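You operate a simulated robot arm through the tools that you are given. There is no shell and no other tool. Be economical: measure what you need, move in short steps, check, and stop when the job is done.

Carry out the task below with a simulated two-armed robot. There is one attempt and no reset: what you move stays moved.

TASK
Turn the depth knob to 16 mm. Then stack the white carton marked "No. 63" from the top of the grey bench on top of the white carton labelled "No. 52". Then shut the lower blue drawer. Then take the black pad on the top of the grey bench and put it away on the roof of the wire cage. Then open the upper blue drawer, take the blue hose end from the top of the grey bench and leave it in the inside of the upper blue drawer and shut the drawer again. Then put the small carton on the top of the steel bench away on the top of the green tool cart. Then turn the right gold knob to 2. Then stack the 60 mm block from the top of the steel bench on top of the 20 mm block. Then take the blue cap on the top of the steel bench and put it away on the shelf of the black shelf stand. Then take the green pin and put it on the grey cover on the top of the steel bench. Then fetch the blue carton marked "No. 56" from the top of the black cart and set it on the top of the blue cart. Then take the brake caliper on the top of the white table and put it away on the middle shelf of the open wire rack. The order counts. Set down upright: blue carton, brake caliper.
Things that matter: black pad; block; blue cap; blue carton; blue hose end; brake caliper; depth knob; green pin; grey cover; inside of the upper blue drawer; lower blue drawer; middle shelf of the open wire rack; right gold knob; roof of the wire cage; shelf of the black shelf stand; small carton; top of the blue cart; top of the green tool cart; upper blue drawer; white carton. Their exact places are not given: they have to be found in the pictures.

Only the result counts: the job must be done as asked and must still hold three seconds after the hand-in. Knocking over, shifting, dropping, spilling or breaking anything else fails it. Lids that push on must go on centred and level and be pressed home; caps that screw on are set level and turned clockwise until they are tight.

THE ROBOT
Two 6-joint arms with three-finger grippers on one trunk, on a base that drives. Base frame: it is fixed to the floor where the robot stands at the start and does not move with it; the origin is under the middle of the robot, x ahead of it, y to its left, z up; the surface under the hand at the start is at about z = 892. Readings come in mm, rad, newtons and seconds.
The left shoulder is at the start at [21, 170, 1535], the right one opposite. With the tool pointing down near the work surface each hand reaches from about 320 to 600 mm from the robot's upright axis, wherever it stands, measured 20 degrees to its own side. Places, roughly: black pad (7x5x3 cm) [800, 600, 900]; block [500, 3250, 1000]; blue cap (4x5x4 cm) [400, 3700, 900]; blue carton [-4500, -1250, 1000]; blue hose end (3x3x4 cm) [600, 800, 900]; brake caliper [750, 4000, 1000]; depth knob [700, -100, 900]; green pin (4x4x8 cm) [-1600, 2400, 600]; grey cover [750, 2250, 1000]; inside of the upper blue drawer [600, -300, 700]; lower blue drawer [300, -300, 600]; middle shelf of the open wire rack [-4500, 2800, 1000]; right gold knob [400, 2900, 1000]; roof of the wire cage [700, 4900, 1100]; shelf of the black shelf stand (50x22 cm) [-4520, 5460, 1240]; small carton [750, 2750, 1000]; top of the blue cart [-2500, -1900, 900]; top of the green tool cart [-4500, 4300, 800]; upper blue drawer [500, -300, 700]; white carton [750, 250, 1000]. Payload 2.2 kg a hand.
The tool frame of a hand sits at the grasp point between the pads (the TCP): z along the fingers, y along the line on which they close. The tips reach 25 mm beyond it. Largest opening 104 mm; the body of the gripper starts 74 mm behind the TCP.
Orientation is that of the tool frame in the base frame, as a unit quaternion [x, y, z, w]. With the fingers straight down and closing along the base's y, the tool's x points along the base's -x, its y along +y and its z along -z.

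THE INTERFACE
- The arms move only by the tool jog_arm. It takes "left_deltas", "right_deltas" or both (then of equal length, played together; a hand with none holds still); each is a list of rows, each an object of numbers (a shift or turn left out is 0, a gripper value left out holds the last): "x", "y", "z": the shift along the tool's x, y, z in mm; "ax", "ay", "az": the turn, a rotation vector about the tool's x, y, z in degrees; "gripper": the finger opening in mm, from 0 to 104. In form: [{"x": .., "y": .., "z": .., "ax": .., "ay": .., "az": .., "gripper": ..}, ...]. A call has 1 to 20 rows; each row shifts and turns the commanded pose from where the row before left it, along the tool's axes as they then stand. Rows are played at 5 a second. More than 50 mm and 0.15 rad between two rows, or a gripper value outside its range, and nothing of the call is played. Where a pose cannot be reached the arm comes as near as it can. A force on the tool above 40 N (or 10 N above the force at the start of the call, whichever is more), or a blocked arm, ends the call early, and 0.2 s more pass. The fingers move at their own pace and stop on an object; they squeeze with about 41 N. The grip force told is the motor's: it shows also when the fingers shut on nothing. Time passes only in rows, and 0.2 s behind the last, so rows that do not move let the fingers close. The reply holds the time, the measured pose of the TCP, the force on the tool along the base axes, the opening and the grip force, in the units named above and with some noise, with the torque about the TCP (base axes, N m) and any sound that the robot's microphone picked up.
- Cameras (640 x 400 px; columns grow to the right, rows downward): "scene" is now at [142.6, -8, 1399.8]; the picture's right is [-0.12, -0.99, 0.00], its down [-0.82, 0.10, -0.57] and it looks along [0.56, -0.07, -0.82] (base axes); focal length 214 px, centre (320, 200). "left" rides on the left gripper at [81, -3, -104] in its tool frame; the picture's right is [0.04, 1.00, 0.00], its down [-0.75, 0.03, -0.66] and it looks along [-0.66, 0.03, 0.75] (tool axes); focal length 256 px, centre (320, 200). "right" rides on the right gripper at [82, 3, -104] in its tool frame; the picture's right is [-0.04, 1.00, 0.00], its down [-0.75, -0.03, -0.66] and it looks along [-0.66, -0.03, 0.75] (tool axes); focal length 256 px, centre (320, 200).
- capture(camera): a new picture of that camera. The clock stands still meanwhile.
- move_column(by): slides the trunk up (or, below 0, down) by that many mm; the arms and the scene camera ride with it, the base frame stays. It gives what a move gives, with no picture.
- base_move(legs): drives the robot by 1 to 6 legs, each [ahead, left, turn to the left] in mm, mm and rad, along the robot's own axes; the way and the turn of a leg run together, so that a leg with both is an arc; at most 1500 mm and 3.142 rad a leg. The arms and the cameras ride along, it lands a little off, and it stops where it bumps. It gives what a move gives.
- aim_head(pan, tilt): turns the head with the scene camera to pan (to the left, within 1.047 rad either way) and tilt (down, from -0.506 to 1.204), counted from straight ahead of the robot. It gives what a move gives.
- probe_pixels(camera, pixels): for up to 12 pixels [column, row] of the newest picture of that camera ("zoom" is the newest enlarged one), the place [x, y, z] in the base frame of the surface seen there, good to about 2 mm. The clock stands still meanwhile.
- close_up(camera, box): a new picture of the part [left, top, right, bottom] of that camera's present view, enlarged. The clock stands still meanwhile.
- close_job(): hands the job in; it is judged then, once.

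Work in short steps. Measure before you move; look again where a grasp or a placing could have gone wrong, and mend it. You have 371 turns and 326 pictures in all, those below and enlarged ones among them. Open the grippers and draw the arms clear of the work before you hand the job in, unless the task says otherwise; then end with one line.

The tools are called by a JSON object that holds its "fn" and its "kwargs". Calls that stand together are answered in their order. jog_arm: Moves the arms, as the interface text tells. Its arguments: {"type":"object","properties":{"left_deltas":{"type":"array","items":{"type":"object","properties":{"x":{"type":"number"},"y":{"type":"number"},"z":{"type":"number"},"ax":{"type":"number"},"ay":{"type":"number"},"az":{"type":"number"},"gripper":{"type":"number"}}}},"right_deltas":{"type":"array","items":{"type":"object","properties":{"x":{"type":"number"},"y":{"type":"number"},"z":{"type":"number"},"ax":{"type":"number"},"ay":{"type":"number"},"az":{"type":"number"},"gripper":{"type":"number"}}}}},"required":[]} The other tools are called the same way: move_column (by) slides the trunk up or down; base_move (legs) drives the base; aim_head (pan, tilt) turns the head that bears the scene camera; capture (camera) takes a picture; probe_pixels (camera, pixels) gives the place of the surface under pixels of a picture; close_up (camera, box) takes an enlarged picture of a part of a camera's view; close_job () hands the job in.

At the start:

```text
clock: 0.0
left_tcp_pos: [535.5, 326.5, 1162.6]
left_ee_rot: [0.0, 1.0, 0.0, 0.0]
left_ft_force: [0.1, 0.3, -0.1]
left_moment: [0.01, -0.03, 0.01]
left_width: 104.0
left_finger_force: 0.0
right_tcp_pos: [614.2, -169.9, 1218.2]
right_ee_rot: [0.0, 1.0, -0.001, 0.0]
right_ft_force: [0.1, -0.3, 0.3]
right_moment: [0.01, -0.06, 0.01]
right_width: 104.2
right_finger_force: 0.1
trunk travel left (down, up): [-727.0, 15.0]
robot x, y, heading: [-5.2, 0.4, 0.006]
head pan, tilt: [-0.124, 0.969]
```

scene: 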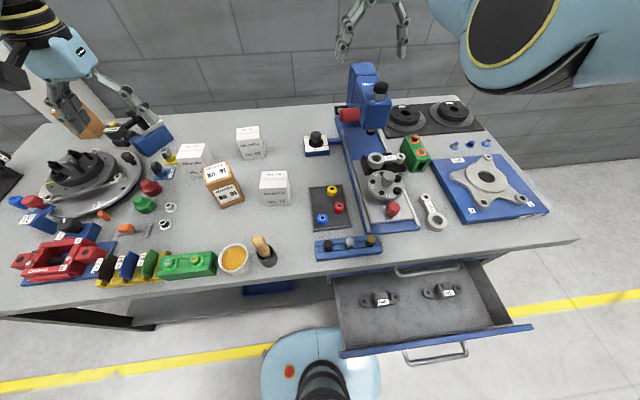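
right: 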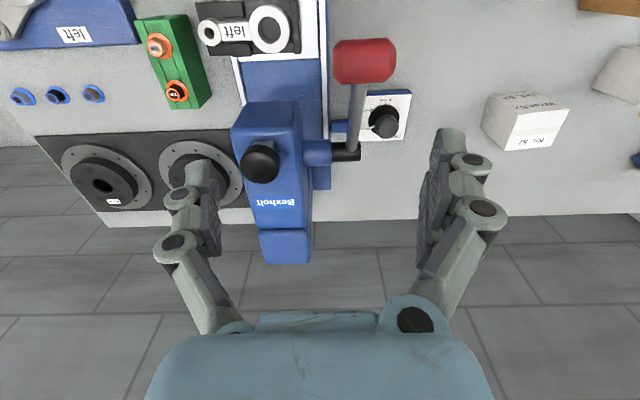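
left: 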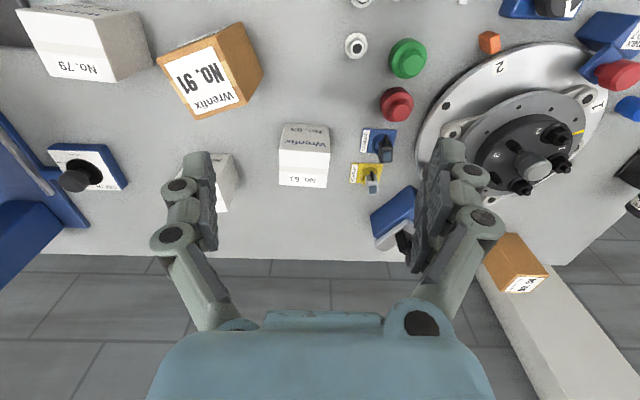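

The depth knob appears to be the black knob on the white plate at scene (316,142). I enlarge it and the cartons.

{"fn": "close_up", "kwargs": {"camera": "right", "box": [330, 70, 450, 160]}}

{"fn": "close_up", "kwargs": {"camera": "scene", "box": [140, 100, 360, 240]}}

{"fn": "probe_pixels", "kwargs": {"camera": "right", "pixels": [[383, 125], [385, 118], [372, 135], [360, 100], [405, 95], [540, 125]]}}

```text
4.44 times, centred on (390, 115) of right
```

zoom: 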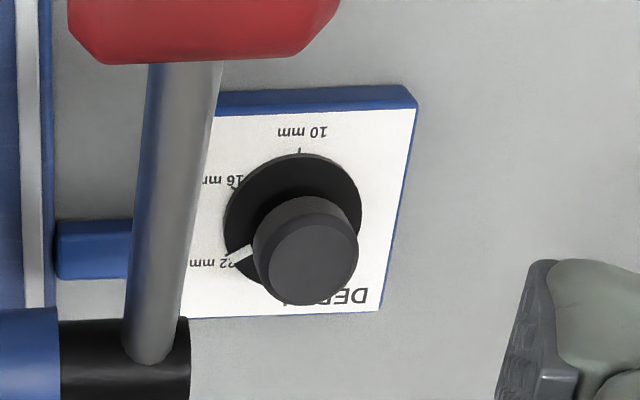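

```text
2.86 times, centred on (250, 170) of scene
```

zoom: 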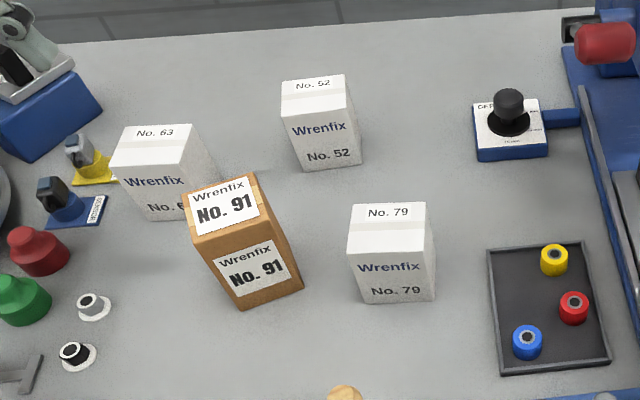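

```text
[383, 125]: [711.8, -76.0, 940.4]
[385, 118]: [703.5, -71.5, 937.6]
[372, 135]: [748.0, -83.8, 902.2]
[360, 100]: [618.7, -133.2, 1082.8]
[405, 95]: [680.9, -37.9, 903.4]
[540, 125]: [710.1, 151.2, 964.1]
```

Pointer of the depth knob is at about 22 mm (zoom (240,255)); the 16 mark is at upper left. I probe the bench's front edge, drawer and the cartons for geometry.

{"fn": "capture", "kwargs": {"camera": "scene"}}

{"fn": "probe_pixels", "kwargs": {"camera": "scene", "pixels": [[440, 340], [436, 355], [345, 352], [525, 328], [410, 271], [300, 270], [100, 295], [250, 130], [193, 152], [320, 370], [270, 285], [350, 115]]}}

```text
320 pictures are left
```

scene: 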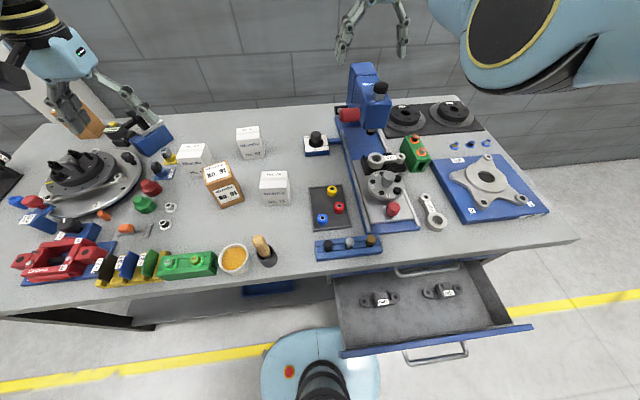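

```text
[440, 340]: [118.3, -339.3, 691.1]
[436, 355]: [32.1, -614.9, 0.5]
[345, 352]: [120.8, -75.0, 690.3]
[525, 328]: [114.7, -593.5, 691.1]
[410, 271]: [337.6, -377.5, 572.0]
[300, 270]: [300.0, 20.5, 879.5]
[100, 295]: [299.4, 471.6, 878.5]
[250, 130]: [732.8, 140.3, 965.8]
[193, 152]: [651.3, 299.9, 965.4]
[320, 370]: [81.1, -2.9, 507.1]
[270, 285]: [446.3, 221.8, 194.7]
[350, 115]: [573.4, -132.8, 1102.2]
```

The open drawer (front x≈118, top z 691) is the lower one. I check the press height beside the knob and the drawer region up close.

{"fn": "probe_pixels", "kwargs": {"camera": "scene", "pixels": [[362, 68], [378, 86], [348, 116], [340, 113], [318, 134], [306, 153], [325, 150], [378, 300], [440, 292], [400, 320], [425, 268], [155, 130]]}}

{"fn": "close_up", "kwargs": {"camera": "scene", "box": [320, 230, 560, 380]}}

{"fn": "close_up", "kwargs": {"camera": "scene", "box": [0, 110, 240, 260]}}

```text
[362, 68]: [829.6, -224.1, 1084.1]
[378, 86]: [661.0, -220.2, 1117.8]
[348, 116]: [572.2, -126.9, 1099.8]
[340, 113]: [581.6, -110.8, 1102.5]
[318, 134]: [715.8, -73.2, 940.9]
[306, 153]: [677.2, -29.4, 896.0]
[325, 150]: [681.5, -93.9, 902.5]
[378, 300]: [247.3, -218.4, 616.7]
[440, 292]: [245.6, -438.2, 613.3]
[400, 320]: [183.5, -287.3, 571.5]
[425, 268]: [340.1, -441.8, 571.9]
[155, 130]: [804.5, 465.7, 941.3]
```

```text
2.67 times, centred on (440, 305) of scene
```

zoom: 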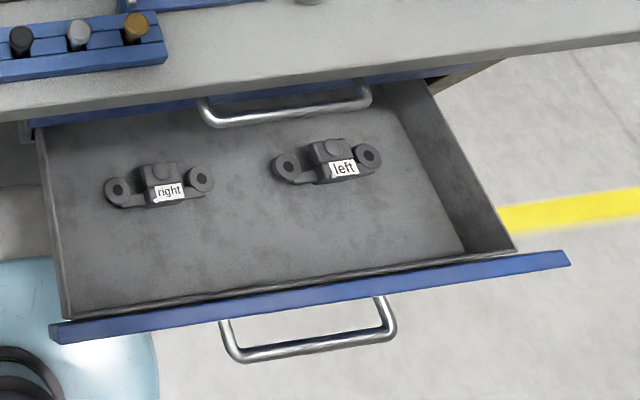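

```text
2.67 times, centred on (120, 185) of scene
```

zoom: 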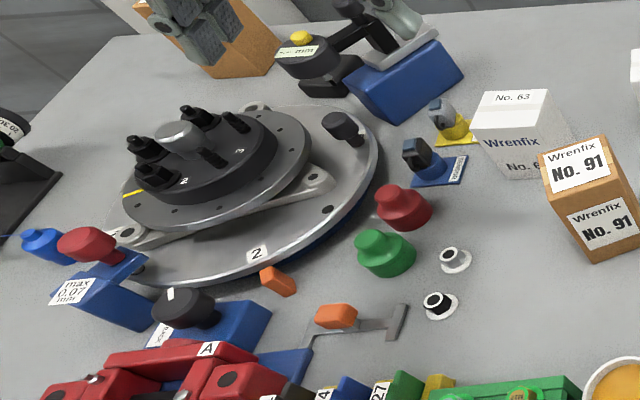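

Hands are above all bench items, so I drive left 100 mm then ahead 140 mm.

{"fn": "base_move", "kwargs": {"legs": [[0, 100, 0], [140, 0, 0]]}}

{"fn": "capture", "kwargs": {"camera": "right"}}

{"fn": "capture", "kwargs": {"camera": "scene"}}

```text
clock: 1.9
left_tcp_pos: [612.9, 428.4, 1158.8]
left_ee_rot: [0.001, 1.0, 0.0, -0.003]
left_ft_force: [1.8, 0.2, -1.3]
left_moment: [0.0, 0.12, -0.03]
left_width: 103.8
left_finger_force: 0.0
right_tcp_pos: [690.9, -70.4, 1215.6]
right_ee_rot: [0.0, 1.0, 0.0, -0.002]
right_ft_force: [1.1, -0.5, -0.5]
right_moment: [-0.01, 0.17, -0.05]
right_width: 103.9
right_finger_force: 0.2
trunk travel left (down, up): [-727.0, 15.0]
robot x, y, heading: [69.0, 101.2, 0.001]
head pan, tilt: [-0.124, 0.969]
stopped in leg 2: the robot was blocked; the commanded pose is now the measured one
```

```text
317 pictures are left
```

right: 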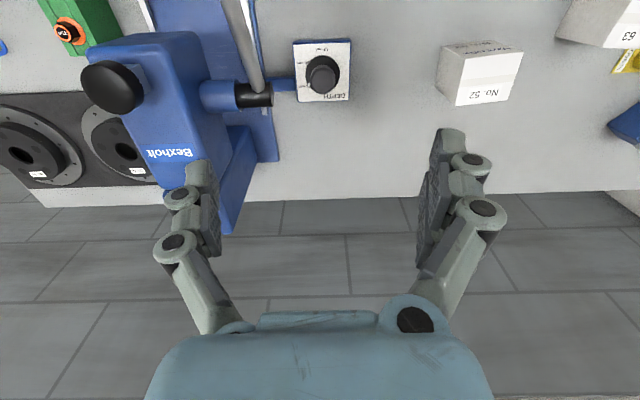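

```text
316 pictures are left
```

scene: 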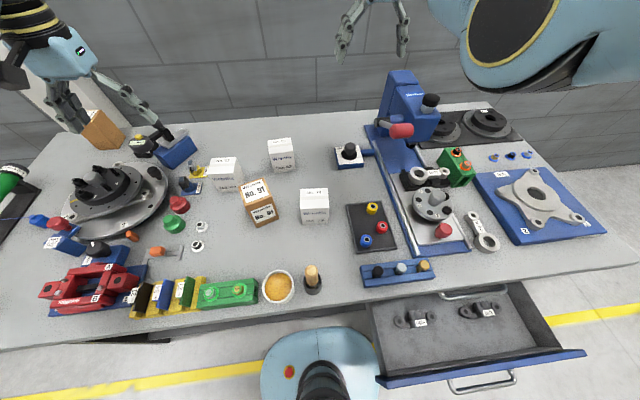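

Blocked at x=69 by the bench, but lowering the trunk extends the reach. I probe the lever and knob in the new right picture before planning.

{"fn": "probe_pixels", "kwargs": {"camera": "right", "pixels": [[263, 95], [270, 90], [257, 70], [235, 20], [322, 78], [330, 70], [313, 72], [340, 60], [298, 45], [345, 97], [298, 97], [285, 85]]}}

{"fn": "close_up", "kwargs": {"camera": "right", "box": [285, 30, 365, 110]}}

```text
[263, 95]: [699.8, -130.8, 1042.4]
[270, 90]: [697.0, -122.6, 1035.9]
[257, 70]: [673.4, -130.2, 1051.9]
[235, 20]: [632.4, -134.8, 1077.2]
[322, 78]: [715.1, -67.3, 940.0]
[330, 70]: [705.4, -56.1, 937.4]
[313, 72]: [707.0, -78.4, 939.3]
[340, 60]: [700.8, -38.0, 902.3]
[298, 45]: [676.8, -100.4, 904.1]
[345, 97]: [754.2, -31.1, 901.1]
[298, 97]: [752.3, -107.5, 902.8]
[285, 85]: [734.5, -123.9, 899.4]
```

```text
5.00 times, centred on (325, 70) of right
```

zoom: 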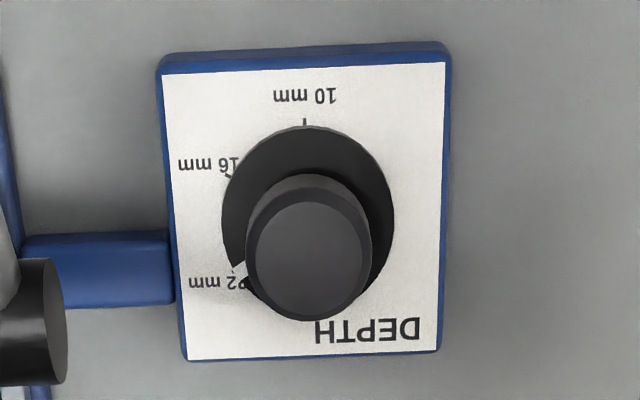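

{"fn": "probe_pixels", "kwargs": {"camera": "zoom", "pixels": [[304, 122], [228, 177], [238, 271], [224, 215], [392, 215], [305, 130], [250, 260], [370, 260], [308, 205], [308, 318], [308, 262], [235, 266]]}}

{"fn": "jog_arm", "kwargs": {"left_deltas": [{"z": -50}, {"z": -50}, {"z": -50}, {"z": -50}, {"z": -50}, {"z": -30}]}}

```text
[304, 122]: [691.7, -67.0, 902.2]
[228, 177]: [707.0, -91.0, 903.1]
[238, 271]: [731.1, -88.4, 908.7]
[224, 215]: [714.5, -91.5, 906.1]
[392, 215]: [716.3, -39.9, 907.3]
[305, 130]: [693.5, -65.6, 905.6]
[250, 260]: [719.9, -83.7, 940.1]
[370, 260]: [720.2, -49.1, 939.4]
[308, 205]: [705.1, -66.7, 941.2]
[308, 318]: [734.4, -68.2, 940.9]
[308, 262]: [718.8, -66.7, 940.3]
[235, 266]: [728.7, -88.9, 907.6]
```

```text
clock: 3.3
left_tcp_pos: [715.8, 451.1, 1364.1]
left_ee_rot: [0.001, 1.0, 0.0, 0.001]
left_ft_force: [0.5, -0.2, -0.7]
left_moment: [0.03, -0.03, 0.02]
left_width: 104.0
left_finger_force: 0.0
left hand out of reach, approached as far as the arm can: row 1, 2, 3, 4, 5, 6
right_tcp_pos: [683.3, -71.0, 1220.3]
right_ee_rot: [-0.002, 1.0, 0.0, 0.002]
right_ft_force: [0.0, -0.1, 0.0]
right_moment: [0.01, -0.01, 0.02]
right_width: 103.9
right_finger_force: 0.1
trunk travel left (down, up): [-727.0, 15.0]
robot x, y, heading: [69.9, 99.7, -0.001]
head pan, tilt: [-0.124, 0.969]
```

Knob centre ≈ (719,-66.5), radius 17, top z 940; marks about 60° apart; 16 needs 60° clockwise from above. I lower the trunk 180 mm and turn the right wrist by 60°, moving 36 mm ahead.

{"fn": "move_column", "kwargs": {"by": -180}}

{"fn": "jog_arm", "kwargs": {"right_deltas": [{"az": 8, "gripper": 70}, {"az": 8}, {"az": 8}, {"az": 8}, {"az": 8}, {"az": 8}, {"az": 8}, {"az": 4}, {}]}}

{"fn": "capture", "kwargs": {"camera": "right"}}

```text
clock: 5.4
left_tcp_pos: [715.7, 452.7, 1181.8]
left_ee_rot: [0.001, 1.0, 0.0, -0.001]
left_ft_force: [-0.1, 0.0, -0.4]
left_moment: [-0.02, -0.02, 0.01]
left_width: 103.8
left_finger_force: 0.1
right_tcp_pos: [682.8, -71.1, 1046.4]
right_ee_rot: [0.003, 1.0, -0.002, 0.006]
right_ft_force: [-15.8, -0.4, 18.0]
right_moment: [-1.14, 0.06, -1.06]
right_width: 106.1
right_finger_force: 0.0
trunk travel left (down, up): [-548.0, 194.0]
robot x, y, heading: [70.4, 99.7, -0.0]
head pan, tilt: [-0.124, 0.969]
stopped: the force on the tool passed its limit at 41 N (the readings are from after the stop); the commanded pose is now the measured one
```

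```text
clock: 7.4
left_tcp_pos: [717.9, 451.4, 1179.8]
left_ee_rot: [0.0, 1.0, 0.0, -0.002]
left_ft_force: [-0.4, -0.5, 0.0]
left_moment: [-0.01, -0.05, -0.02]
left_width: 104.0
left_finger_force: 0.1
right_tcp_pos: [684.3, -72.5, 1043.0]
right_ee_rot: [0.5, 0.866, 0.002, 0.004]
right_ft_force: [-0.7, -0.6, 0.6]
right_moment: [-0.03, 0.0, 0.0]
right_width: 70.2
right_finger_force: 0.1
trunk travel left (down, up): [-548.0, 194.0]
robot x, y, heading: [71.6, 96.6, 0.0]
head pan, tilt: [-0.124, 0.969]
```

```text
314 pictures are left
```

right: 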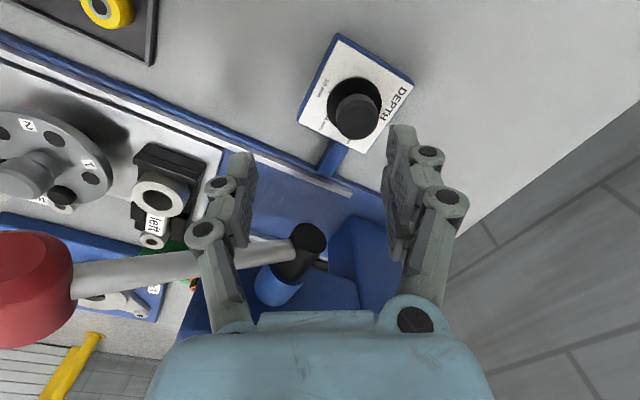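

The descent touched the press lever with the wide-open finger. I check if the lever has moved.

{"fn": "capture", "kwargs": {"camera": "scene"}}

{"fn": "probe_pixels", "kwargs": {"camera": "right", "pixels": [[310, 235], [180, 272], [110, 282], [358, 112], [250, 160], [395, 130]]}}

```text
313 pictures are left
```

scene: 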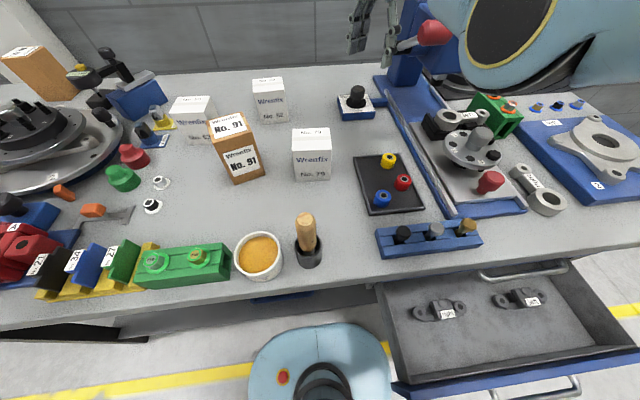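

```text
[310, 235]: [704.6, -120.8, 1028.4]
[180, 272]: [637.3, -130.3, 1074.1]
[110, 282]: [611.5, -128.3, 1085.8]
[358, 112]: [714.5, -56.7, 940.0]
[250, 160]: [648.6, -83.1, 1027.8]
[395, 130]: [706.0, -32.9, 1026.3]
```

Lever reads the same line as before, so it hasn't moved. I move over the knob centre.

{"fn": "jog_arm", "kwargs": {"right_deltas": [{"x": -12.7, "y": 33}, {"z": 40}, {"z": 20}, {}]}}

{"fn": "capture", "kwargs": {"camera": "right"}}

```text
clock: 8.4
left_tcp_pos: [719.7, 451.9, 1180.2]
left_ee_rot: [0.001, 1.0, 0.0, -0.003]
left_ft_force: [0.2, 0.8, -0.4]
left_moment: [0.02, -0.01, 0.03]
left_width: 103.9
left_finger_force: 0.0
right_tcp_pos: [719.5, -65.9, 983.8]
right_ee_rot: [0.501, 0.865, 0.002, 0.004]
right_ft_force: [-0.8, 0.1, -0.6]
right_moment: [0.01, 0.03, -0.02]
right_width: 70.2
right_finger_force: 0.0
trunk travel left (down, up): [-548.0, 194.0]
robot x, y, heading: [70.5, 98.9, 0.007]
head pan, tilt: [-0.124, 0.969]
```

```text
312 pictures are left
```

right: 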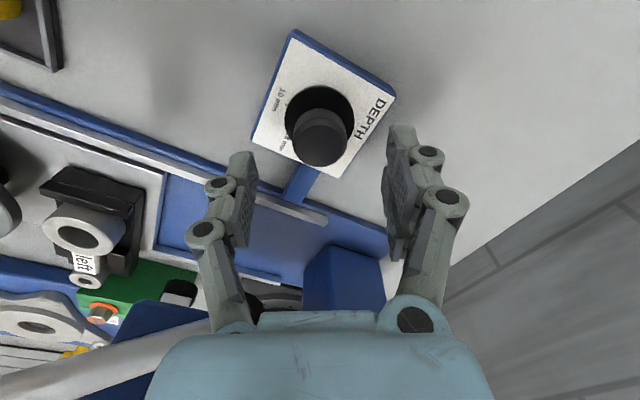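

Aligned over the knob. I descend to z≈941 and close.

{"fn": "jog_arm", "kwargs": {"right_deltas": [{"z": 25}, {"z": 17}, {"gripper": 50}, {"gripper": 36}, {"gripper": 20}, {"gripper": 20}]}}

```text
clock: 9.8
left_tcp_pos: [719.2, 451.8, 1180.9]
left_ee_rot: [0.002, 1.0, 0.0, -0.003]
left_ft_force: [0.4, 0.6, -0.6]
left_moment: [-0.02, -0.03, 0.01]
left_width: 103.7
left_finger_force: 0.0
right_tcp_pos: [719.8, -65.3, 941.7]
right_ee_rot: [0.501, 0.865, 0.001, 0.004]
right_ft_force: [-4.4, -1.5, -1.0]
right_moment: [0.01, 0.12, 0.04]
right_width: 34.1
right_finger_force: 45.3
trunk travel left (down, up): [-548.0, 194.0]
robot x, y, heading: [68.8, 101.1, -0.002]
head pan, tilt: [-0.124, 0.969]
```

Knob gripped (34 mm). I turn it 60° clockwise (az +60).

{"fn": "jog_arm", "kwargs": {"right_deltas": [{"az": 6}, {"az": 6}, {"az": 6}, {"az": 6}, {"az": 6}, {"az": 6}, {"az": 6}, {"az": 6}, {"az": 6}, {}]}}

{"fn": "capture", "kwargs": {"camera": "right"}}

```text
clock: 12.0
left_tcp_pos: [719.8, 454.9, 1179.8]
left_ee_rot: [-0.001, 1.0, -0.001, -0.003]
left_ft_force: [0.1, -0.4, 0.0]
left_moment: [0.03, 0.0, 0.02]
left_width: 104.1
left_finger_force: 0.0
right_tcp_pos: [721.5, -64.6, 940.5]
right_ee_rot: [0.84, 0.543, 0.004, 0.003]
right_ft_force: [2.3, 22.4, -7.6]
right_moment: [0.41, -0.2, -0.01]
right_width: 34.1
right_finger_force: 44.8
trunk travel left (down, up): [-548.0, 194.0]
robot x, y, heading: [69.6, 99.5, 0.004]
head pan, tilt: [-0.124, 0.969]
```

```text
311 pictures are left
```

right: 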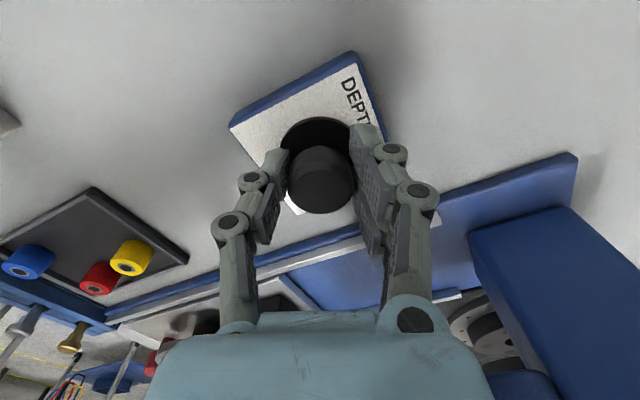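

Turned 54° so far; the marks are hidden by the hand. I open, lift and look.

{"fn": "jog_arm", "kwargs": {"right_deltas": [{"gripper": 60}, {"gripper": 70}, {"z": -30}, {"z": -50}, {"z": -40}, {}]}}

{"fn": "capture", "kwargs": {"camera": "right"}}

{"fn": "close_up", "kwargs": {"camera": "scene", "box": [320, 70, 400, 130]}}

```text
clock: 13.4
left_tcp_pos: [718.9, 452.5, 1179.9]
left_ee_rot: [0.002, 1.0, -0.001, -0.003]
left_ft_force: [0.5, 0.6, -0.6]
left_moment: [0.01, 0.01, 0.01]
left_width: 103.8
left_finger_force: 0.0
right_tcp_pos: [743.4, -63.9, 1055.8]
right_ee_rot: [0.839, 0.544, 0.001, 0.003]
right_ft_force: [-0.1, 1.0, 0.1]
right_moment: [-0.03, -0.01, 0.0]
right_width: 70.0
right_finger_force: 0.0
right hand out of reach, approached as far as the arm can: row 3, 4, 5
trunk travel left (down, up): [-548.0, 194.0]
robot x, y, heading: [69.5, 99.4, -0.003]
head pan, tilt: [-0.124, 0.969]
```

```text
310 pictures are left
```

right: 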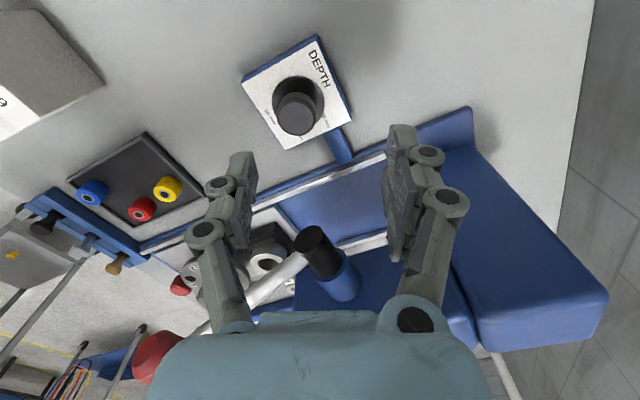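

```text
6.67 times, centred on (360, 100) of scene
```

zoom: 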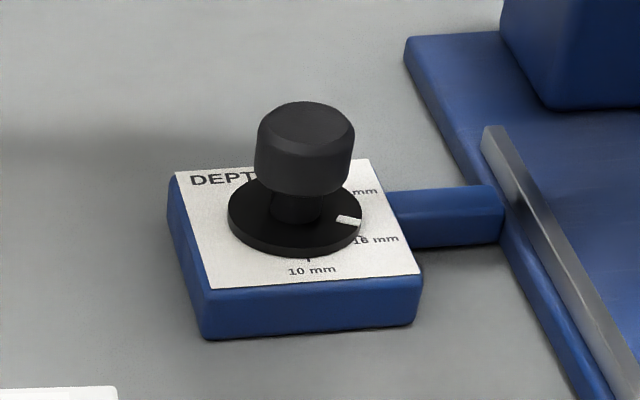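

The pointer (zoom (348,220)) is just short of the 16 tick (≈(362,240)). I measure the angles.

{"fn": "probe_pixels", "kwargs": {"camera": "zoom", "pixels": [[340, 218], [358, 221], [309, 259], [362, 240], [230, 215], [362, 225], [295, 252], [375, 191], [306, 145]]}}

{"fn": "close_up", "kwargs": {"camera": "scene", "box": [352, 88, 372, 104]}}

```text
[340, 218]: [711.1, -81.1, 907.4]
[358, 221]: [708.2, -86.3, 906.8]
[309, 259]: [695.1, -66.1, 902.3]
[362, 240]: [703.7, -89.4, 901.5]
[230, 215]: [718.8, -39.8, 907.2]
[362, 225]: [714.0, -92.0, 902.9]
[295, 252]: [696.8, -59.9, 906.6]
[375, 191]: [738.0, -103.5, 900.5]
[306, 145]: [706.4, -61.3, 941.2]
```

```text
16.00 times, centred on (362, 96) of scene
```

zoom: 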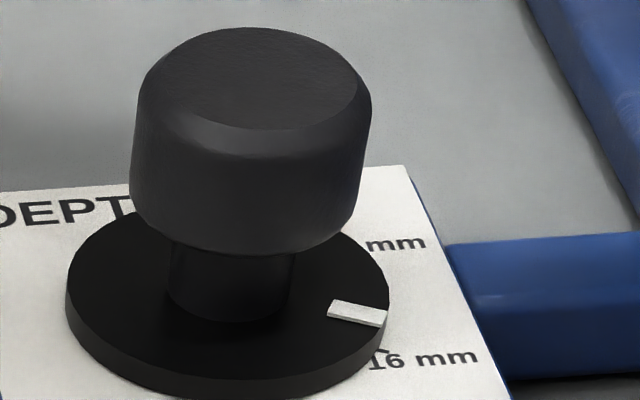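

{"fn": "probe_pixels", "kwargs": {"camera": "zoom", "pixels": [[332, 310], [384, 318], [358, 312], [384, 351], [388, 346], [378, 356], [67, 285], [389, 290], [200, 395]]}}

{"fn": "close_up", "kwargs": {"camera": "right", "box": [255, 65, 335, 145]}}

```text
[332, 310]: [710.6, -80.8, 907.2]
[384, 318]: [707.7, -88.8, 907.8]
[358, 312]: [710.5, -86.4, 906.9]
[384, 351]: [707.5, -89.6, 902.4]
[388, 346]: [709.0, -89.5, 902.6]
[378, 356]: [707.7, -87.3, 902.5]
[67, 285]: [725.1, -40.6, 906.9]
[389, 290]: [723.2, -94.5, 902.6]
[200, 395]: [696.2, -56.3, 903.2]
```

```text
5.00 times, centred on (295, 105) of right
```

zoom: 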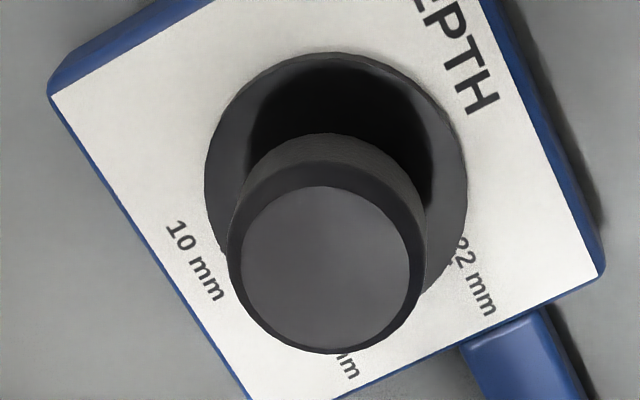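

The pointer seems ~5° short of the 16 tick, but occlusion makes it unsure. I raise the trunk and swing the right camera to view it from the -x,-y side.

{"fn": "move_column", "kwargs": {"by": 180}}

{"fn": "jog_arm", "kwargs": {"right_deltas": [{"az": -8}, {"az": -8}, {"az": -8}, {"az": -8}, {"az": -8}, {"az": -8}, {"az": -8}, {"az": -8}, {"az": -8}, {"az": -8}, {"az": -8}, {"az": -8}, {"az": -8}, {"az": -8}, {"az": -2, "x": 30}, {"x": 40, "y": -20}, {"x": 30, "y": -20}, {}]}}

{"fn": "capture", "kwargs": {"camera": "right"}}

```text
clock: 15.4
left_tcp_pos: [719.1, 451.7, 1360.0]
left_ee_rot: [0.001, 1.0, 0.0, -0.002]
left_ft_force: [0.7, 0.8, 0.9]
left_moment: [0.02, 0.0, 0.03]
left_width: 104.1
left_finger_force: 0.0
right_tcp_pos: [742.8, -63.7, 1235.3]
right_ee_rot: [0.84, 0.542, 0.003, 0.003]
right_ft_force: [-0.2, 1.0, -0.1]
right_moment: [0.01, 0.02, 0.01]
right_width: 70.1
right_finger_force: 0.0
trunk travel left (down, up): [-728.0, 14.0]
robot x, y, heading: [64.7, 101.3, -0.0]
head pan, tilt: [-0.124, 0.969]
```

```text
clock: 19.2
left_tcp_pos: [720.2, 453.4, 1360.6]
left_ee_rot: [0.001, 1.0, 0.0, -0.002]
left_ft_force: [-0.3, 0.0, 1.1]
left_moment: [-0.01, -0.03, 0.02]
left_width: 104.4
left_finger_force: 0.2
right_tcp_pos: [659.9, -101.2, 1221.7]
right_ee_rot: [0.001, 1.0, -0.001, 0.004]
right_ft_force: [0.9, 1.0, 0.3]
right_moment: [0.02, 0.0, 0.0]
right_width: 70.0
right_finger_force: 0.0
right hand out of reach, approached as far as the arm can: row 17
trunk travel left (down, up): [-728.0, 14.0]
robot x, y, heading: [70.4, 100.2, -0.001]
head pan, tilt: [-0.124, 0.969]
```

```text
306 pictures are left
```

right: 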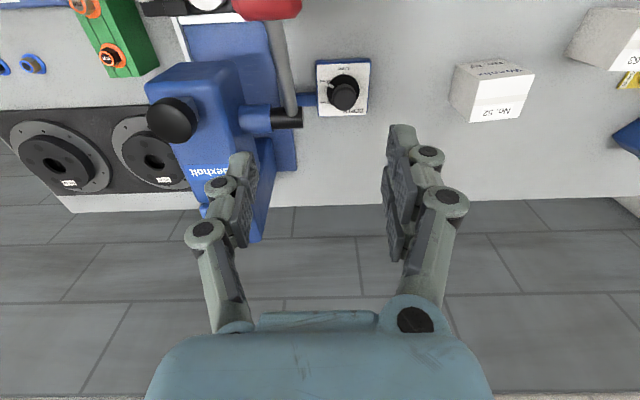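

{"fn": "close_up", "kwargs": {"camera": "right", "box": [310, 52, 374, 124]}}

```text
5.56 times, centred on (342, 88) of right
```

zoom: 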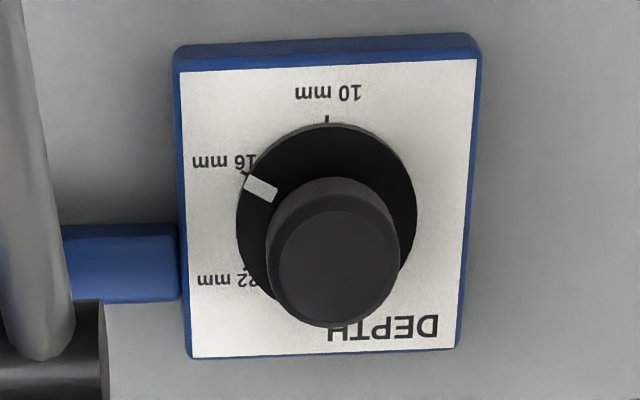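

{"fn": "probe_pixels", "kwargs": {"camera": "zoom", "pixels": [[248, 182], [275, 196], [262, 189], [244, 173], [246, 269], [327, 119], [238, 216], [417, 216], [327, 125], [400, 160], [255, 160]]}}

{"fn": "close_up", "kwargs": {"camera": "right", "box": [326, 64, 350, 80]}}

```text
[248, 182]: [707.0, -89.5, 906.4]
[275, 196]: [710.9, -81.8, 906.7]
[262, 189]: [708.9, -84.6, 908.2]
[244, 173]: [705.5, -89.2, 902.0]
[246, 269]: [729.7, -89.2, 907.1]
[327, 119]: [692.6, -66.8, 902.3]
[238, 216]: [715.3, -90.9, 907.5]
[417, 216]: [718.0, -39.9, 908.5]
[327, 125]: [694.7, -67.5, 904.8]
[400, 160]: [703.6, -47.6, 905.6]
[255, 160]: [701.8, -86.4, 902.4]
```

```text
16.00 times, centred on (338, 72) of right
```

zoom: 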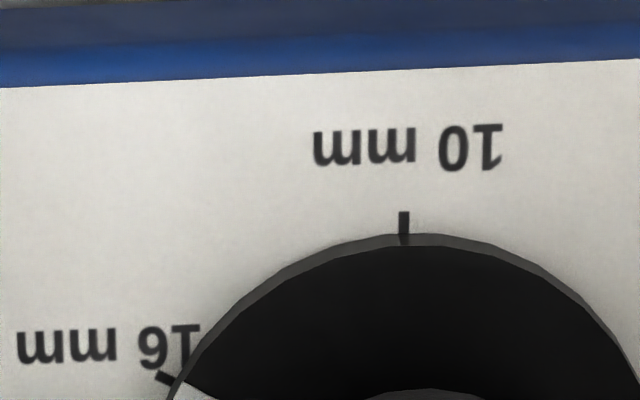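

Evidence says pointer ≈64.5° and tick 60° from the 10 mark, so ~5° more clockwise is needed. I rotate the hand to az=80 and shift back over the knob.

{"fn": "jog_arm", "kwargs": {"right_deltas": [{"az": 8}, {"az": 8}, {"az": 8}, {"az": 8}, {"az": 8}, {"az": 8}, {"az": 8}, {"az": 8}, {"az": 8}, {"az": 8}, {}]}}

```text
clock: 21.6
left_tcp_pos: [719.3, 451.1, 1361.0]
left_ee_rot: [0.001, 1.0, 0.0, -0.003]
left_ft_force: [0.0, -1.0, -0.3]
left_moment: [-0.01, -0.03, 0.05]
left_width: 103.8
left_finger_force: 0.1
right_tcp_pos: [661.6, -100.9, 1222.0]
right_ee_rot: [0.644, 0.765, 0.002, 0.004]
right_ft_force: [0.1, 0.2, -1.3]
right_moment: [0.0, 0.04, -0.02]
right_width: 70.1
right_finger_force: 0.1
trunk travel left (down, up): [-728.0, 14.0]
robot x, y, heading: [70.9, 98.8, 0.002]
head pan, tilt: [-0.124, 0.969]
```

{"fn": "jog_arm", "kwargs": {"right_deltas": [{"x": 29, "y": 30}, {}]}}

{"fn": "move_column", "kwargs": {"by": -220}}

```text
clock: 22.2
left_tcp_pos: [717.6, 450.7, 1360.7]
left_ee_rot: [0.001, 1.0, 0.001, -0.002]
left_ft_force: [-0.3, 0.0, 0.1]
left_moment: [0.04, 0.01, -0.04]
left_width: 104.4
left_finger_force: 0.0
right_tcp_pos: [684.1, -67.3, 1221.0]
right_ee_rot: [0.644, 0.765, 0.003, 0.004]
right_ft_force: [-0.3, 0.0, -0.2]
right_moment: [0.0, -0.02, 0.01]
right_width: 70.0
right_finger_force: 0.2
trunk travel left (down, up): [-728.0, 14.0]
robot x, y, heading: [69.5, 102.0, -0.0]
head pan, tilt: [-0.124, 0.969]
```

```text
clock: 24.5
left_tcp_pos: [719.7, 451.0, 1139.1]
left_ee_rot: [0.001, 1.0, 0.001, -0.004]
left_ft_force: [0.4, 0.1, 0.0]
left_moment: [0.01, 0.01, 0.03]
left_width: 104.0
left_finger_force: 0.1
right_tcp_pos: [685.1, -67.1, 1002.2]
right_ee_rot: [0.643, 0.766, 0.002, 0.004]
right_ft_force: [0.5, 0.0, -0.2]
right_moment: [0.02, 0.01, 0.01]
right_width: 69.9
right_finger_force: 0.0
trunk travel left (down, up): [-508.0, 234.0]
robot x, y, heading: [69.4, 99.6, -0.005]
head pan, tilt: [-0.124, 0.969]
```

{"fn": "jog_arm", "kwargs": {"right_deltas": [{"x": -4.8, "y": 34.2}, {"z": 30}, {"z": 31}, {"gripper": 50}, {"gripper": 30}, {"gripper": 20}, {"gripper": 20}, {"az": 2.75}, {"az": 2.75}, {}, {"gripper": 50}, {"gripper": 70}, {"z": -40}, {"z": -40}]}}

{"fn": "close_up", "kwargs": {"camera": "scene", "box": [330, 70, 390, 120]}}

```text
clock: 27.5
left_tcp_pos: [722.0, 452.2, 1137.0]
left_ee_rot: [0.0, 1.0, 0.0, -0.005]
left_ft_force: [0.5, 0.6, -0.4]
left_moment: [-0.04, 0.01, 0.02]
left_width: 103.9
left_finger_force: 0.1
right_tcp_pos: [718.8, -66.2, 1020.3]
right_ee_rot: [0.68, 0.733, 0.001, 0.005]
right_ft_force: [-0.5, 0.9, 0.4]
right_moment: [-0.05, -0.03, -0.01]
right_width: 70.2
right_finger_force: 0.2
trunk travel left (down, up): [-508.0, 234.0]
robot x, y, heading: [69.7, 100.0, -0.005]
head pan, tilt: [-0.124, 0.969]
```

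```text
8.00 times, centred on (360, 95) of scene
```

zoom: 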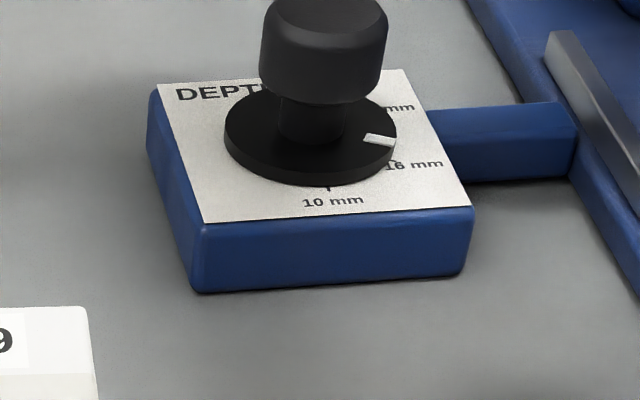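

{"fn": "close_up", "kwargs": {"camera": "scene", "box": [356, 78, 376, 94]}}

```text
16.00 times, centred on (366, 86) of scene
```

zoom: 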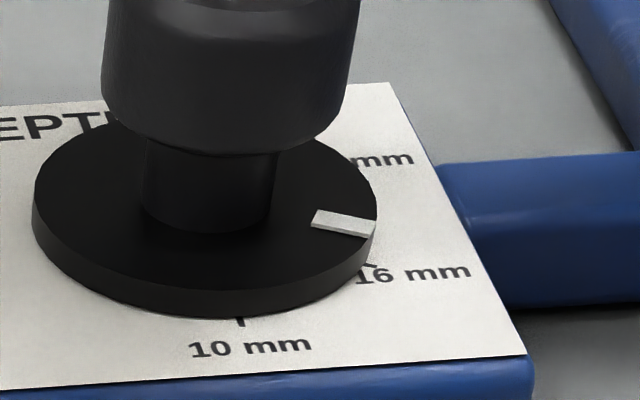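

The scene view is ambiguous. I go back to the better overhead viewpoint with the right camera to compare.

{"fn": "move_column", "kwargs": {"by": 200}}

{"fn": "jog_arm", "kwargs": {"right_deltas": [{"az": -8}, {"az": -8}, {"az": -8}, {"az": -8}, {"az": -8}, {"az": -8}, {"az": -8}, {"az": -8}, {"az": -8}, {"az": -8}, {"az": -5.7}, {"x": 30, "y": -20}, {"x": 30, "y": -15}, {}]}}

{"fn": "capture", "kwargs": {"camera": "right"}}

```text
clock: 29.7
left_tcp_pos: [722.0, 451.6, 1338.6]
left_ee_rot: [0.001, 1.0, 0.0, -0.003]
left_ft_force: [-0.2, -0.5, 0.2]
left_moment: [0.02, 0.0, -0.03]
left_width: 104.1
left_finger_force: 0.1
right_tcp_pos: [718.8, -64.7, 1220.6]
right_ee_rot: [0.68, 0.734, 0.003, 0.003]
right_ft_force: [0.0, 0.0, 0.2]
right_moment: [0.01, 0.02, -0.01]
right_width: 70.0
right_finger_force: 0.0
trunk travel left (down, up): [-708.0, 34.0]
robot x, y, heading: [72.8, 102.0, 0.004]
head pan, tilt: [-0.124, 0.969]
```

```text
clock: 32.7
left_tcp_pos: [720.6, 452.9, 1338.3]
left_ee_rot: [0.001, 1.0, 0.0, -0.003]
left_ft_force: [0.5, 0.0, -0.5]
left_moment: [-0.04, 0.03, 0.05]
left_width: 104.1
left_finger_force: 0.1
right_tcp_pos: [669.4, -98.2, 1213.2]
right_ee_rot: [-0.001, 1.0, -0.001, 0.004]
right_ft_force: [0.5, 0.6, 0.3]
right_moment: [-0.02, -0.01, -0.01]
right_width: 69.8
right_finger_force: 0.2
right hand out of reach, approached as far as the arm can: row 13
trunk travel left (down, up): [-708.0, 34.0]
robot x, y, heading: [72.5, 101.5, -0.001]
head pan, tilt: [-0.124, 0.969]
```

```text
301 pictures are left
```

right: 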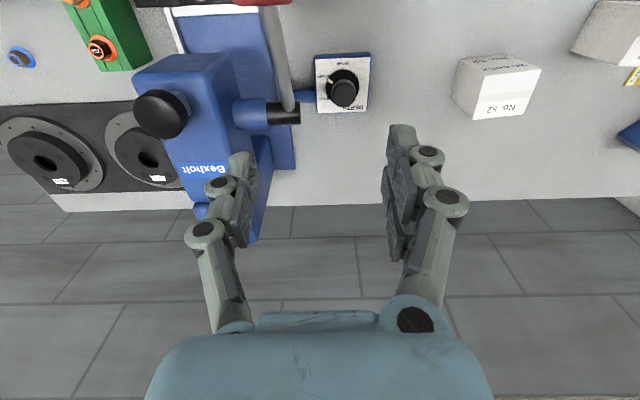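

{"fn": "close_up", "kwargs": {"camera": "right", "box": [322, 56, 362, 96]}}

```text
10.00 times, centred on (342, 76) of right
```

zoom: 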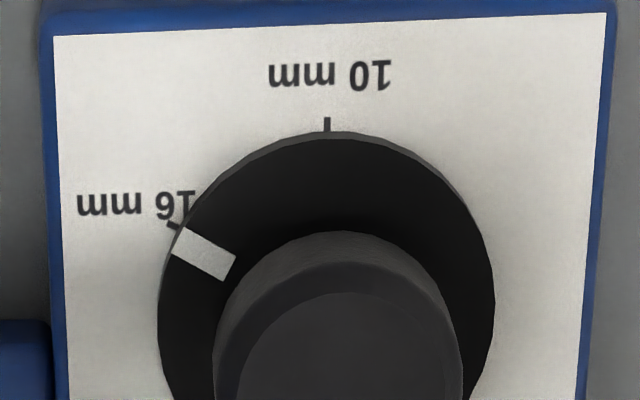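

Now with proper projection: pointer at ≈65° and the 16 tick at ≈64° from the 10 mark; the knob reads 16 mm. Next the carton: I'll view the cartons from the scene with the head aimed at them.

{"fn": "aim_head", "kwargs": {"pan": 0.3, "tilt": 0.7}}

{"fn": "capture", "kwargs": {"camera": "scene"}}

{"fn": "capture", "kwargs": {"camera": "left"}}

```text
clock: 33.6
left_tcp_pos: [720.1, 452.3, 1337.8]
left_ee_rot: [0.0, 1.0, 0.0, -0.004]
left_ft_force: [0.2, 0.5, 0.0]
left_moment: [-0.02, -0.01, 0.02]
left_width: 104.0
left_finger_force: 0.0
right_tcp_pos: [668.8, -99.4, 1213.2]
right_ee_rot: [0.0, 1.0, 0.0, 0.005]
right_ft_force: [0.8, 0.3, -0.6]
right_moment: [0.03, 0.0, 0.04]
right_width: 70.1
right_finger_force: 0.1
trunk travel left (down, up): [-708.0, 34.0]
robot x, y, heading: [64.2, 100.3, 0.001]
head pan, tilt: [0.3, 0.7]
```

```text
299 pictures are left
```

scene: 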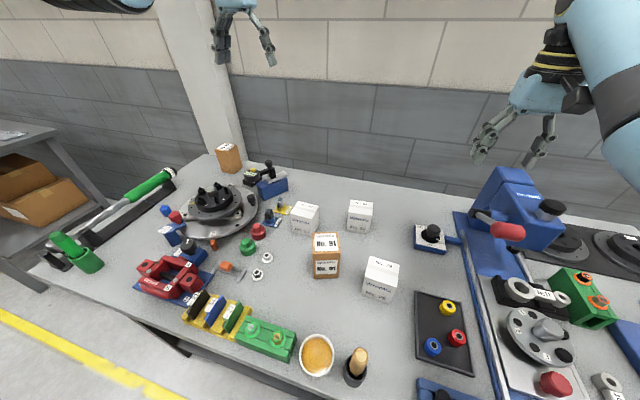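

```text
298 pictures are left
```

left: 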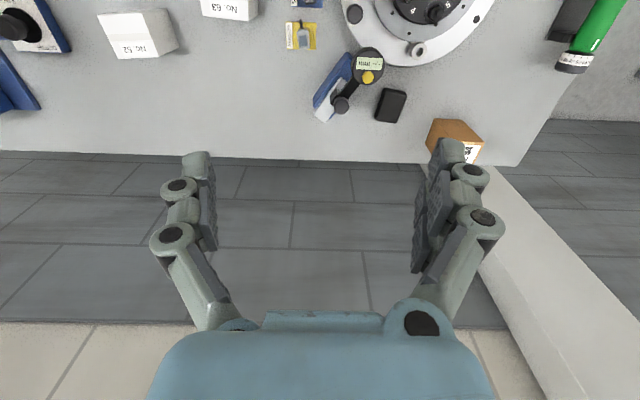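

{"fn": "close_up", "kwargs": {"camera": "scene", "box": [270, 185, 400, 265]}}

{"fn": "probe_pixels", "kwargs": {"camera": "left", "pixels": [[100, 16], [166, 12], [118, 57], [178, 48], [140, 22], [204, 14], [252, 18], [228, 5], [391, 105], [380, 112], [403, 96], [370, 72]]}}

```text
4.92 times, centred on (335, 225) of scene
```

zoom: 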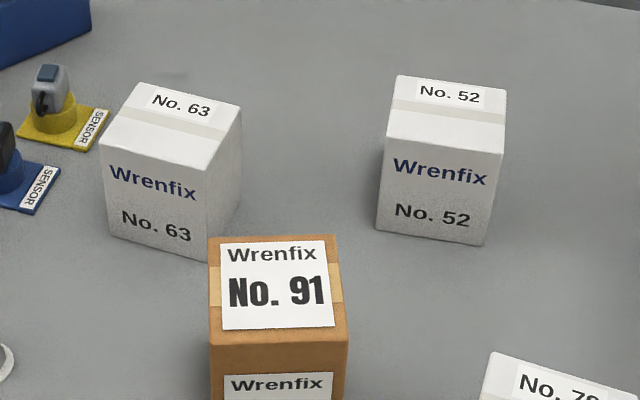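

```text
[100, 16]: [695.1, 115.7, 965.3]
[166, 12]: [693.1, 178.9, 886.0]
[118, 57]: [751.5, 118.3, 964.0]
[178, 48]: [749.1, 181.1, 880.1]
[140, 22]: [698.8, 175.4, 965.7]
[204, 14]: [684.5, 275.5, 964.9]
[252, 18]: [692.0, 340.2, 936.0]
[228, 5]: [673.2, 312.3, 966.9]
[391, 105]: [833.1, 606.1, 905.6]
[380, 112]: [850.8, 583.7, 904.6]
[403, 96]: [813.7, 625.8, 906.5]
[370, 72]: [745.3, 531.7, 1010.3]
```

Now the carton corners from the enlarged scene picture.

{"fn": "probe_pixels", "kwargs": {"camera": "zoom", "pixels": [[139, 84], [240, 107], [206, 168], [103, 146], [398, 78], [505, 92], [499, 150], [388, 136], [170, 130], [450, 115], [345, 240], [212, 240]]}}

```text
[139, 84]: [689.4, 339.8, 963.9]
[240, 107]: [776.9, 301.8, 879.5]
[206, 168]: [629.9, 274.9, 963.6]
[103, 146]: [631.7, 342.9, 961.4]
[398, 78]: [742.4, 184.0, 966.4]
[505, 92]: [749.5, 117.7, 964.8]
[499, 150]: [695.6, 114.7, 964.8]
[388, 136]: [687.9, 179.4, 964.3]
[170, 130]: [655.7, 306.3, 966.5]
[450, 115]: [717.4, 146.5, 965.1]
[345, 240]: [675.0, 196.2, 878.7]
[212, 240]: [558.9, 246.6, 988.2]
```

Carton 63: centre ≈(659.5,308), 57×66, top 966, yaw −3°. Carton 52: centre ≈(719,149), yaw +6°. I draw the right hand back and up, clear of the lever, then lower the trunk and bring the left hand over carton 63.

{"fn": "jog_arm", "kwargs": {"right_deltas": [{"z": -40}, {"x": 35, "z": -25}, {"x": 40, "z": -25}, {"x": 40, "z": -25}, {"x": 40, "z": -25}, {"x": 40, "z": -25}, {}]}}

{"fn": "move_column", "kwargs": {"by": -220}}

{"fn": "jog_arm", "kwargs": {"left_deltas": [{"x": 20, "y": -48}, {"x": 20, "y": -48}, {"x": 20, "y": -48}, {"gripper": 92}]}}

{"fn": "capture", "kwargs": {"camera": "left"}}

```text
clock: 35.2
left_tcp_pos: [719.9, 451.6, 1337.9]
left_ee_rot: [0.001, 1.0, 0.0, -0.004]
left_ft_force: [-0.5, -0.7, -0.4]
left_moment: [-0.03, 0.01, -0.04]
left_width: 103.8
left_finger_force: 0.0
right_tcp_pos: [689.0, -94.1, 1244.6]
right_ee_rot: [0.0, 1.0, -0.002, 0.004]
right_ft_force: [-0.2, 0.2, -0.6]
right_moment: [-0.02, 0.02, 0.03]
right_width: 69.9
right_finger_force: 0.1
right hand out of reach, approached as far as the arm can: row 1, 2, 3, 4, 5, 6
trunk travel left (down, up): [-708.0, 34.0]
robot x, y, heading: [67.0, 99.9, 0.002]
head pan, tilt: [0.3, 0.7]
```

```text
clock: 37.0
left_tcp_pos: [718.6, 450.1, 1149.7]
left_ee_rot: [0.002, 1.0, 0.001, -0.003]
left_ft_force: [0.4, 0.3, -0.6]
left_moment: [0.03, 0.05, 0.01]
left_width: 104.0
left_finger_force: 0.1
right_tcp_pos: [684.9, -98.4, 1054.6]
right_ee_rot: [0.005, 1.0, -0.003, 0.0]
right_ft_force: [-16.9, -3.5, 16.6]
right_moment: [-0.8, 0.19, -0.79]
right_width: 81.6
right_finger_force: 4.6
trunk travel left (down, up): [-518.0, 223.0]
robot x, y, heading: [68.8, 98.9, -0.003]
head pan, tilt: [0.3, 0.7]
stopped: the force on the tool passed its limit at 45 N (the readings are from after the stop); the commanded pose is now the measured one
```

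```text
refused: row 1 steps farther than a row can; nothing moved
```

```text
296 pictures are left
```

left: 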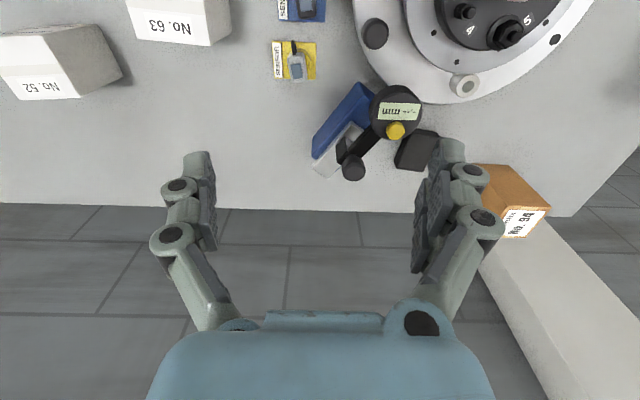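

The right hand was at its reach shell and stayed over the lever; it touched it again. I raise the trunk, then swing the right hand along an arc to the right, above the press.

{"fn": "move_column", "kwargs": {"by": 150}}

{"fn": "jog_arm", "kwargs": {"right_deltas": [{"x": 3.4, "y": -44}, {"x": 7.6, "y": -45}, {"x": 10, "y": -44}, {"x": 14, "y": -43}, {"x": 18, "y": -42}, {"x": 20, "y": -41}, {"x": 24, "y": -39}, {"x": 26, "y": -37}, {}]}}

{"fn": "close_up", "kwargs": {"camera": "scene", "box": [400, 150, 640, 400]}}

```text
clock: 38.7
left_tcp_pos: [721.5, 450.6, 1297.6]
left_ee_rot: [0.002, 1.0, 0.001, -0.006]
left_ft_force: [0.0, 0.3, 0.0]
left_moment: [-0.06, 0.01, 0.0]
left_width: 104.0
left_finger_force: 0.0
right_tcp_pos: [688.9, -95.6, 1201.8]
right_ee_rot: [0.002, 1.0, -0.003, -0.001]
right_ft_force: [0.3, 0.3, -0.2]
right_moment: [-0.02, 0.0, -0.01]
right_width: 70.1
right_finger_force: 0.1
trunk travel left (down, up): [-668.0, 73.0]
robot x, y, heading: [71.7, 101.1, -0.001]
head pan, tilt: [0.3, 0.7]
```

```text
clock: 40.7
left_tcp_pos: [721.7, 451.7, 1297.4]
left_ee_rot: [0.0, 1.0, 0.0, -0.005]
left_ft_force: [0.3, -0.1, -0.6]
left_moment: [0.01, -0.01, 0.0]
left_width: 104.1
left_finger_force: 0.0
right_tcp_pos: [585.3, -433.3, 1189.7]
right_ee_rot: [0.001, 1.0, -0.003, -0.001]
right_ft_force: [0.3, -0.2, -1.0]
right_moment: [-0.02, 0.02, 0.0]
right_width: 70.2
right_finger_force: 0.1
right hand out of reach, approached as far as the arm can: row 1, 2, 3, 4, 5, 7
trunk travel left (down, up): [-668.0, 73.0]
robot x, y, heading: [68.9, 95.9, -0.001]
head pan, tilt: [0.3, 0.7]
```

```text
1.60 times, centred on (520, 275) of scene
```

zoom: 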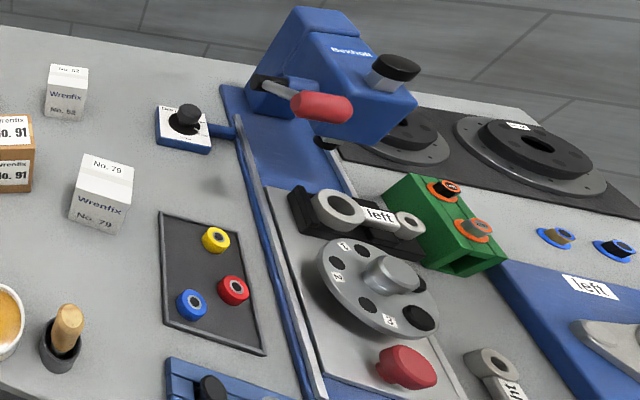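

{"fn": "probe_pixels", "kwargs": {"camera": "zoom", "pixels": [[325, 100], [300, 95], [265, 85]]}}

{"fn": "move_column", "kwargs": {"by": -170}}

```text
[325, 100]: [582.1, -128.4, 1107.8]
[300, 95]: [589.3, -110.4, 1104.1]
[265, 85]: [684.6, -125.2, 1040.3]
```

```text
clock: 42.6
left_tcp_pos: [720.7, 450.5, 1129.0]
left_ee_rot: [0.0, 1.0, 0.0, -0.005]
left_ft_force: [-0.4, -0.5, -0.3]
left_moment: [-0.01, 0.0, 0.03]
left_width: 104.0
left_finger_force: 0.0
right_tcp_pos: [583.7, -435.1, 1019.7]
right_ee_rot: [0.002, 1.0, -0.002, -0.001]
right_ft_force: [-0.5, 1.0, 0.1]
right_moment: [0.02, 0.0, -0.02]
right_width: 70.0
right_finger_force: 0.0
trunk travel left (down, up): [-498.0, 243.0]
robot x, y, heading: [70.7, 101.4, -0.006]
head pan, tilt: [0.3, 0.7]
```

Lever unchanged. Now the left hand goes over carton 63.

{"fn": "jog_arm", "kwargs": {"left_deltas": [{"x": 15.2, "y": -35.6, "z": 10, "gripper": 92}, {"x": 15.2, "y": -35.6, "z": 10}, {"x": 15.2, "y": -35.6, "z": 10}, {"x": 15.2, "y": -35.6, "z": 10, "az": 3}, {}]}}

{"fn": "capture", "kwargs": {"camera": "left"}}

```text
clock: 43.9
left_tcp_pos: [712.8, 310.4, 1071.2]
left_ee_rot: [0.027, 1.0, 0.0, -0.004]
left_ft_force: [-1.0, 0.3, -0.1]
left_moment: [-0.03, 0.0, 0.0]
left_width: 92.0
left_finger_force: 0.1
left hand out of reach, approached as far as the arm can: row 1, 2, 3, 4
right_tcp_pos: [584.0, -434.6, 1019.5]
right_ee_rot: [0.002, 1.0, -0.003, -0.001]
right_ft_force: [-0.5, -0.5, 0.1]
right_moment: [-0.04, 0.0, -0.01]
right_width: 69.7
right_finger_force: 0.0
trunk travel left (down, up): [-498.0, 243.0]
robot x, y, heading: [66.4, 102.0, 0.0]
head pan, tilt: [0.3, 0.7]
```

```text
294 pictures are left
```

left: 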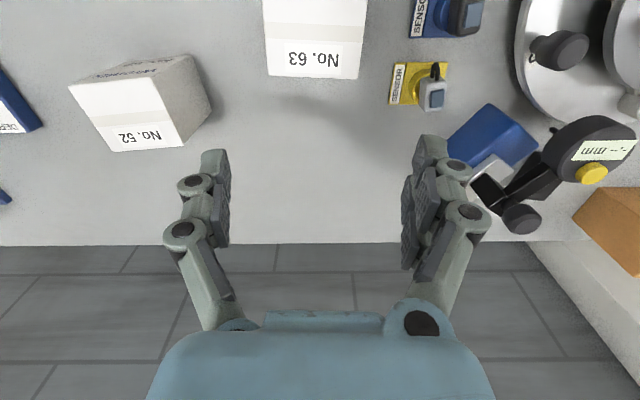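

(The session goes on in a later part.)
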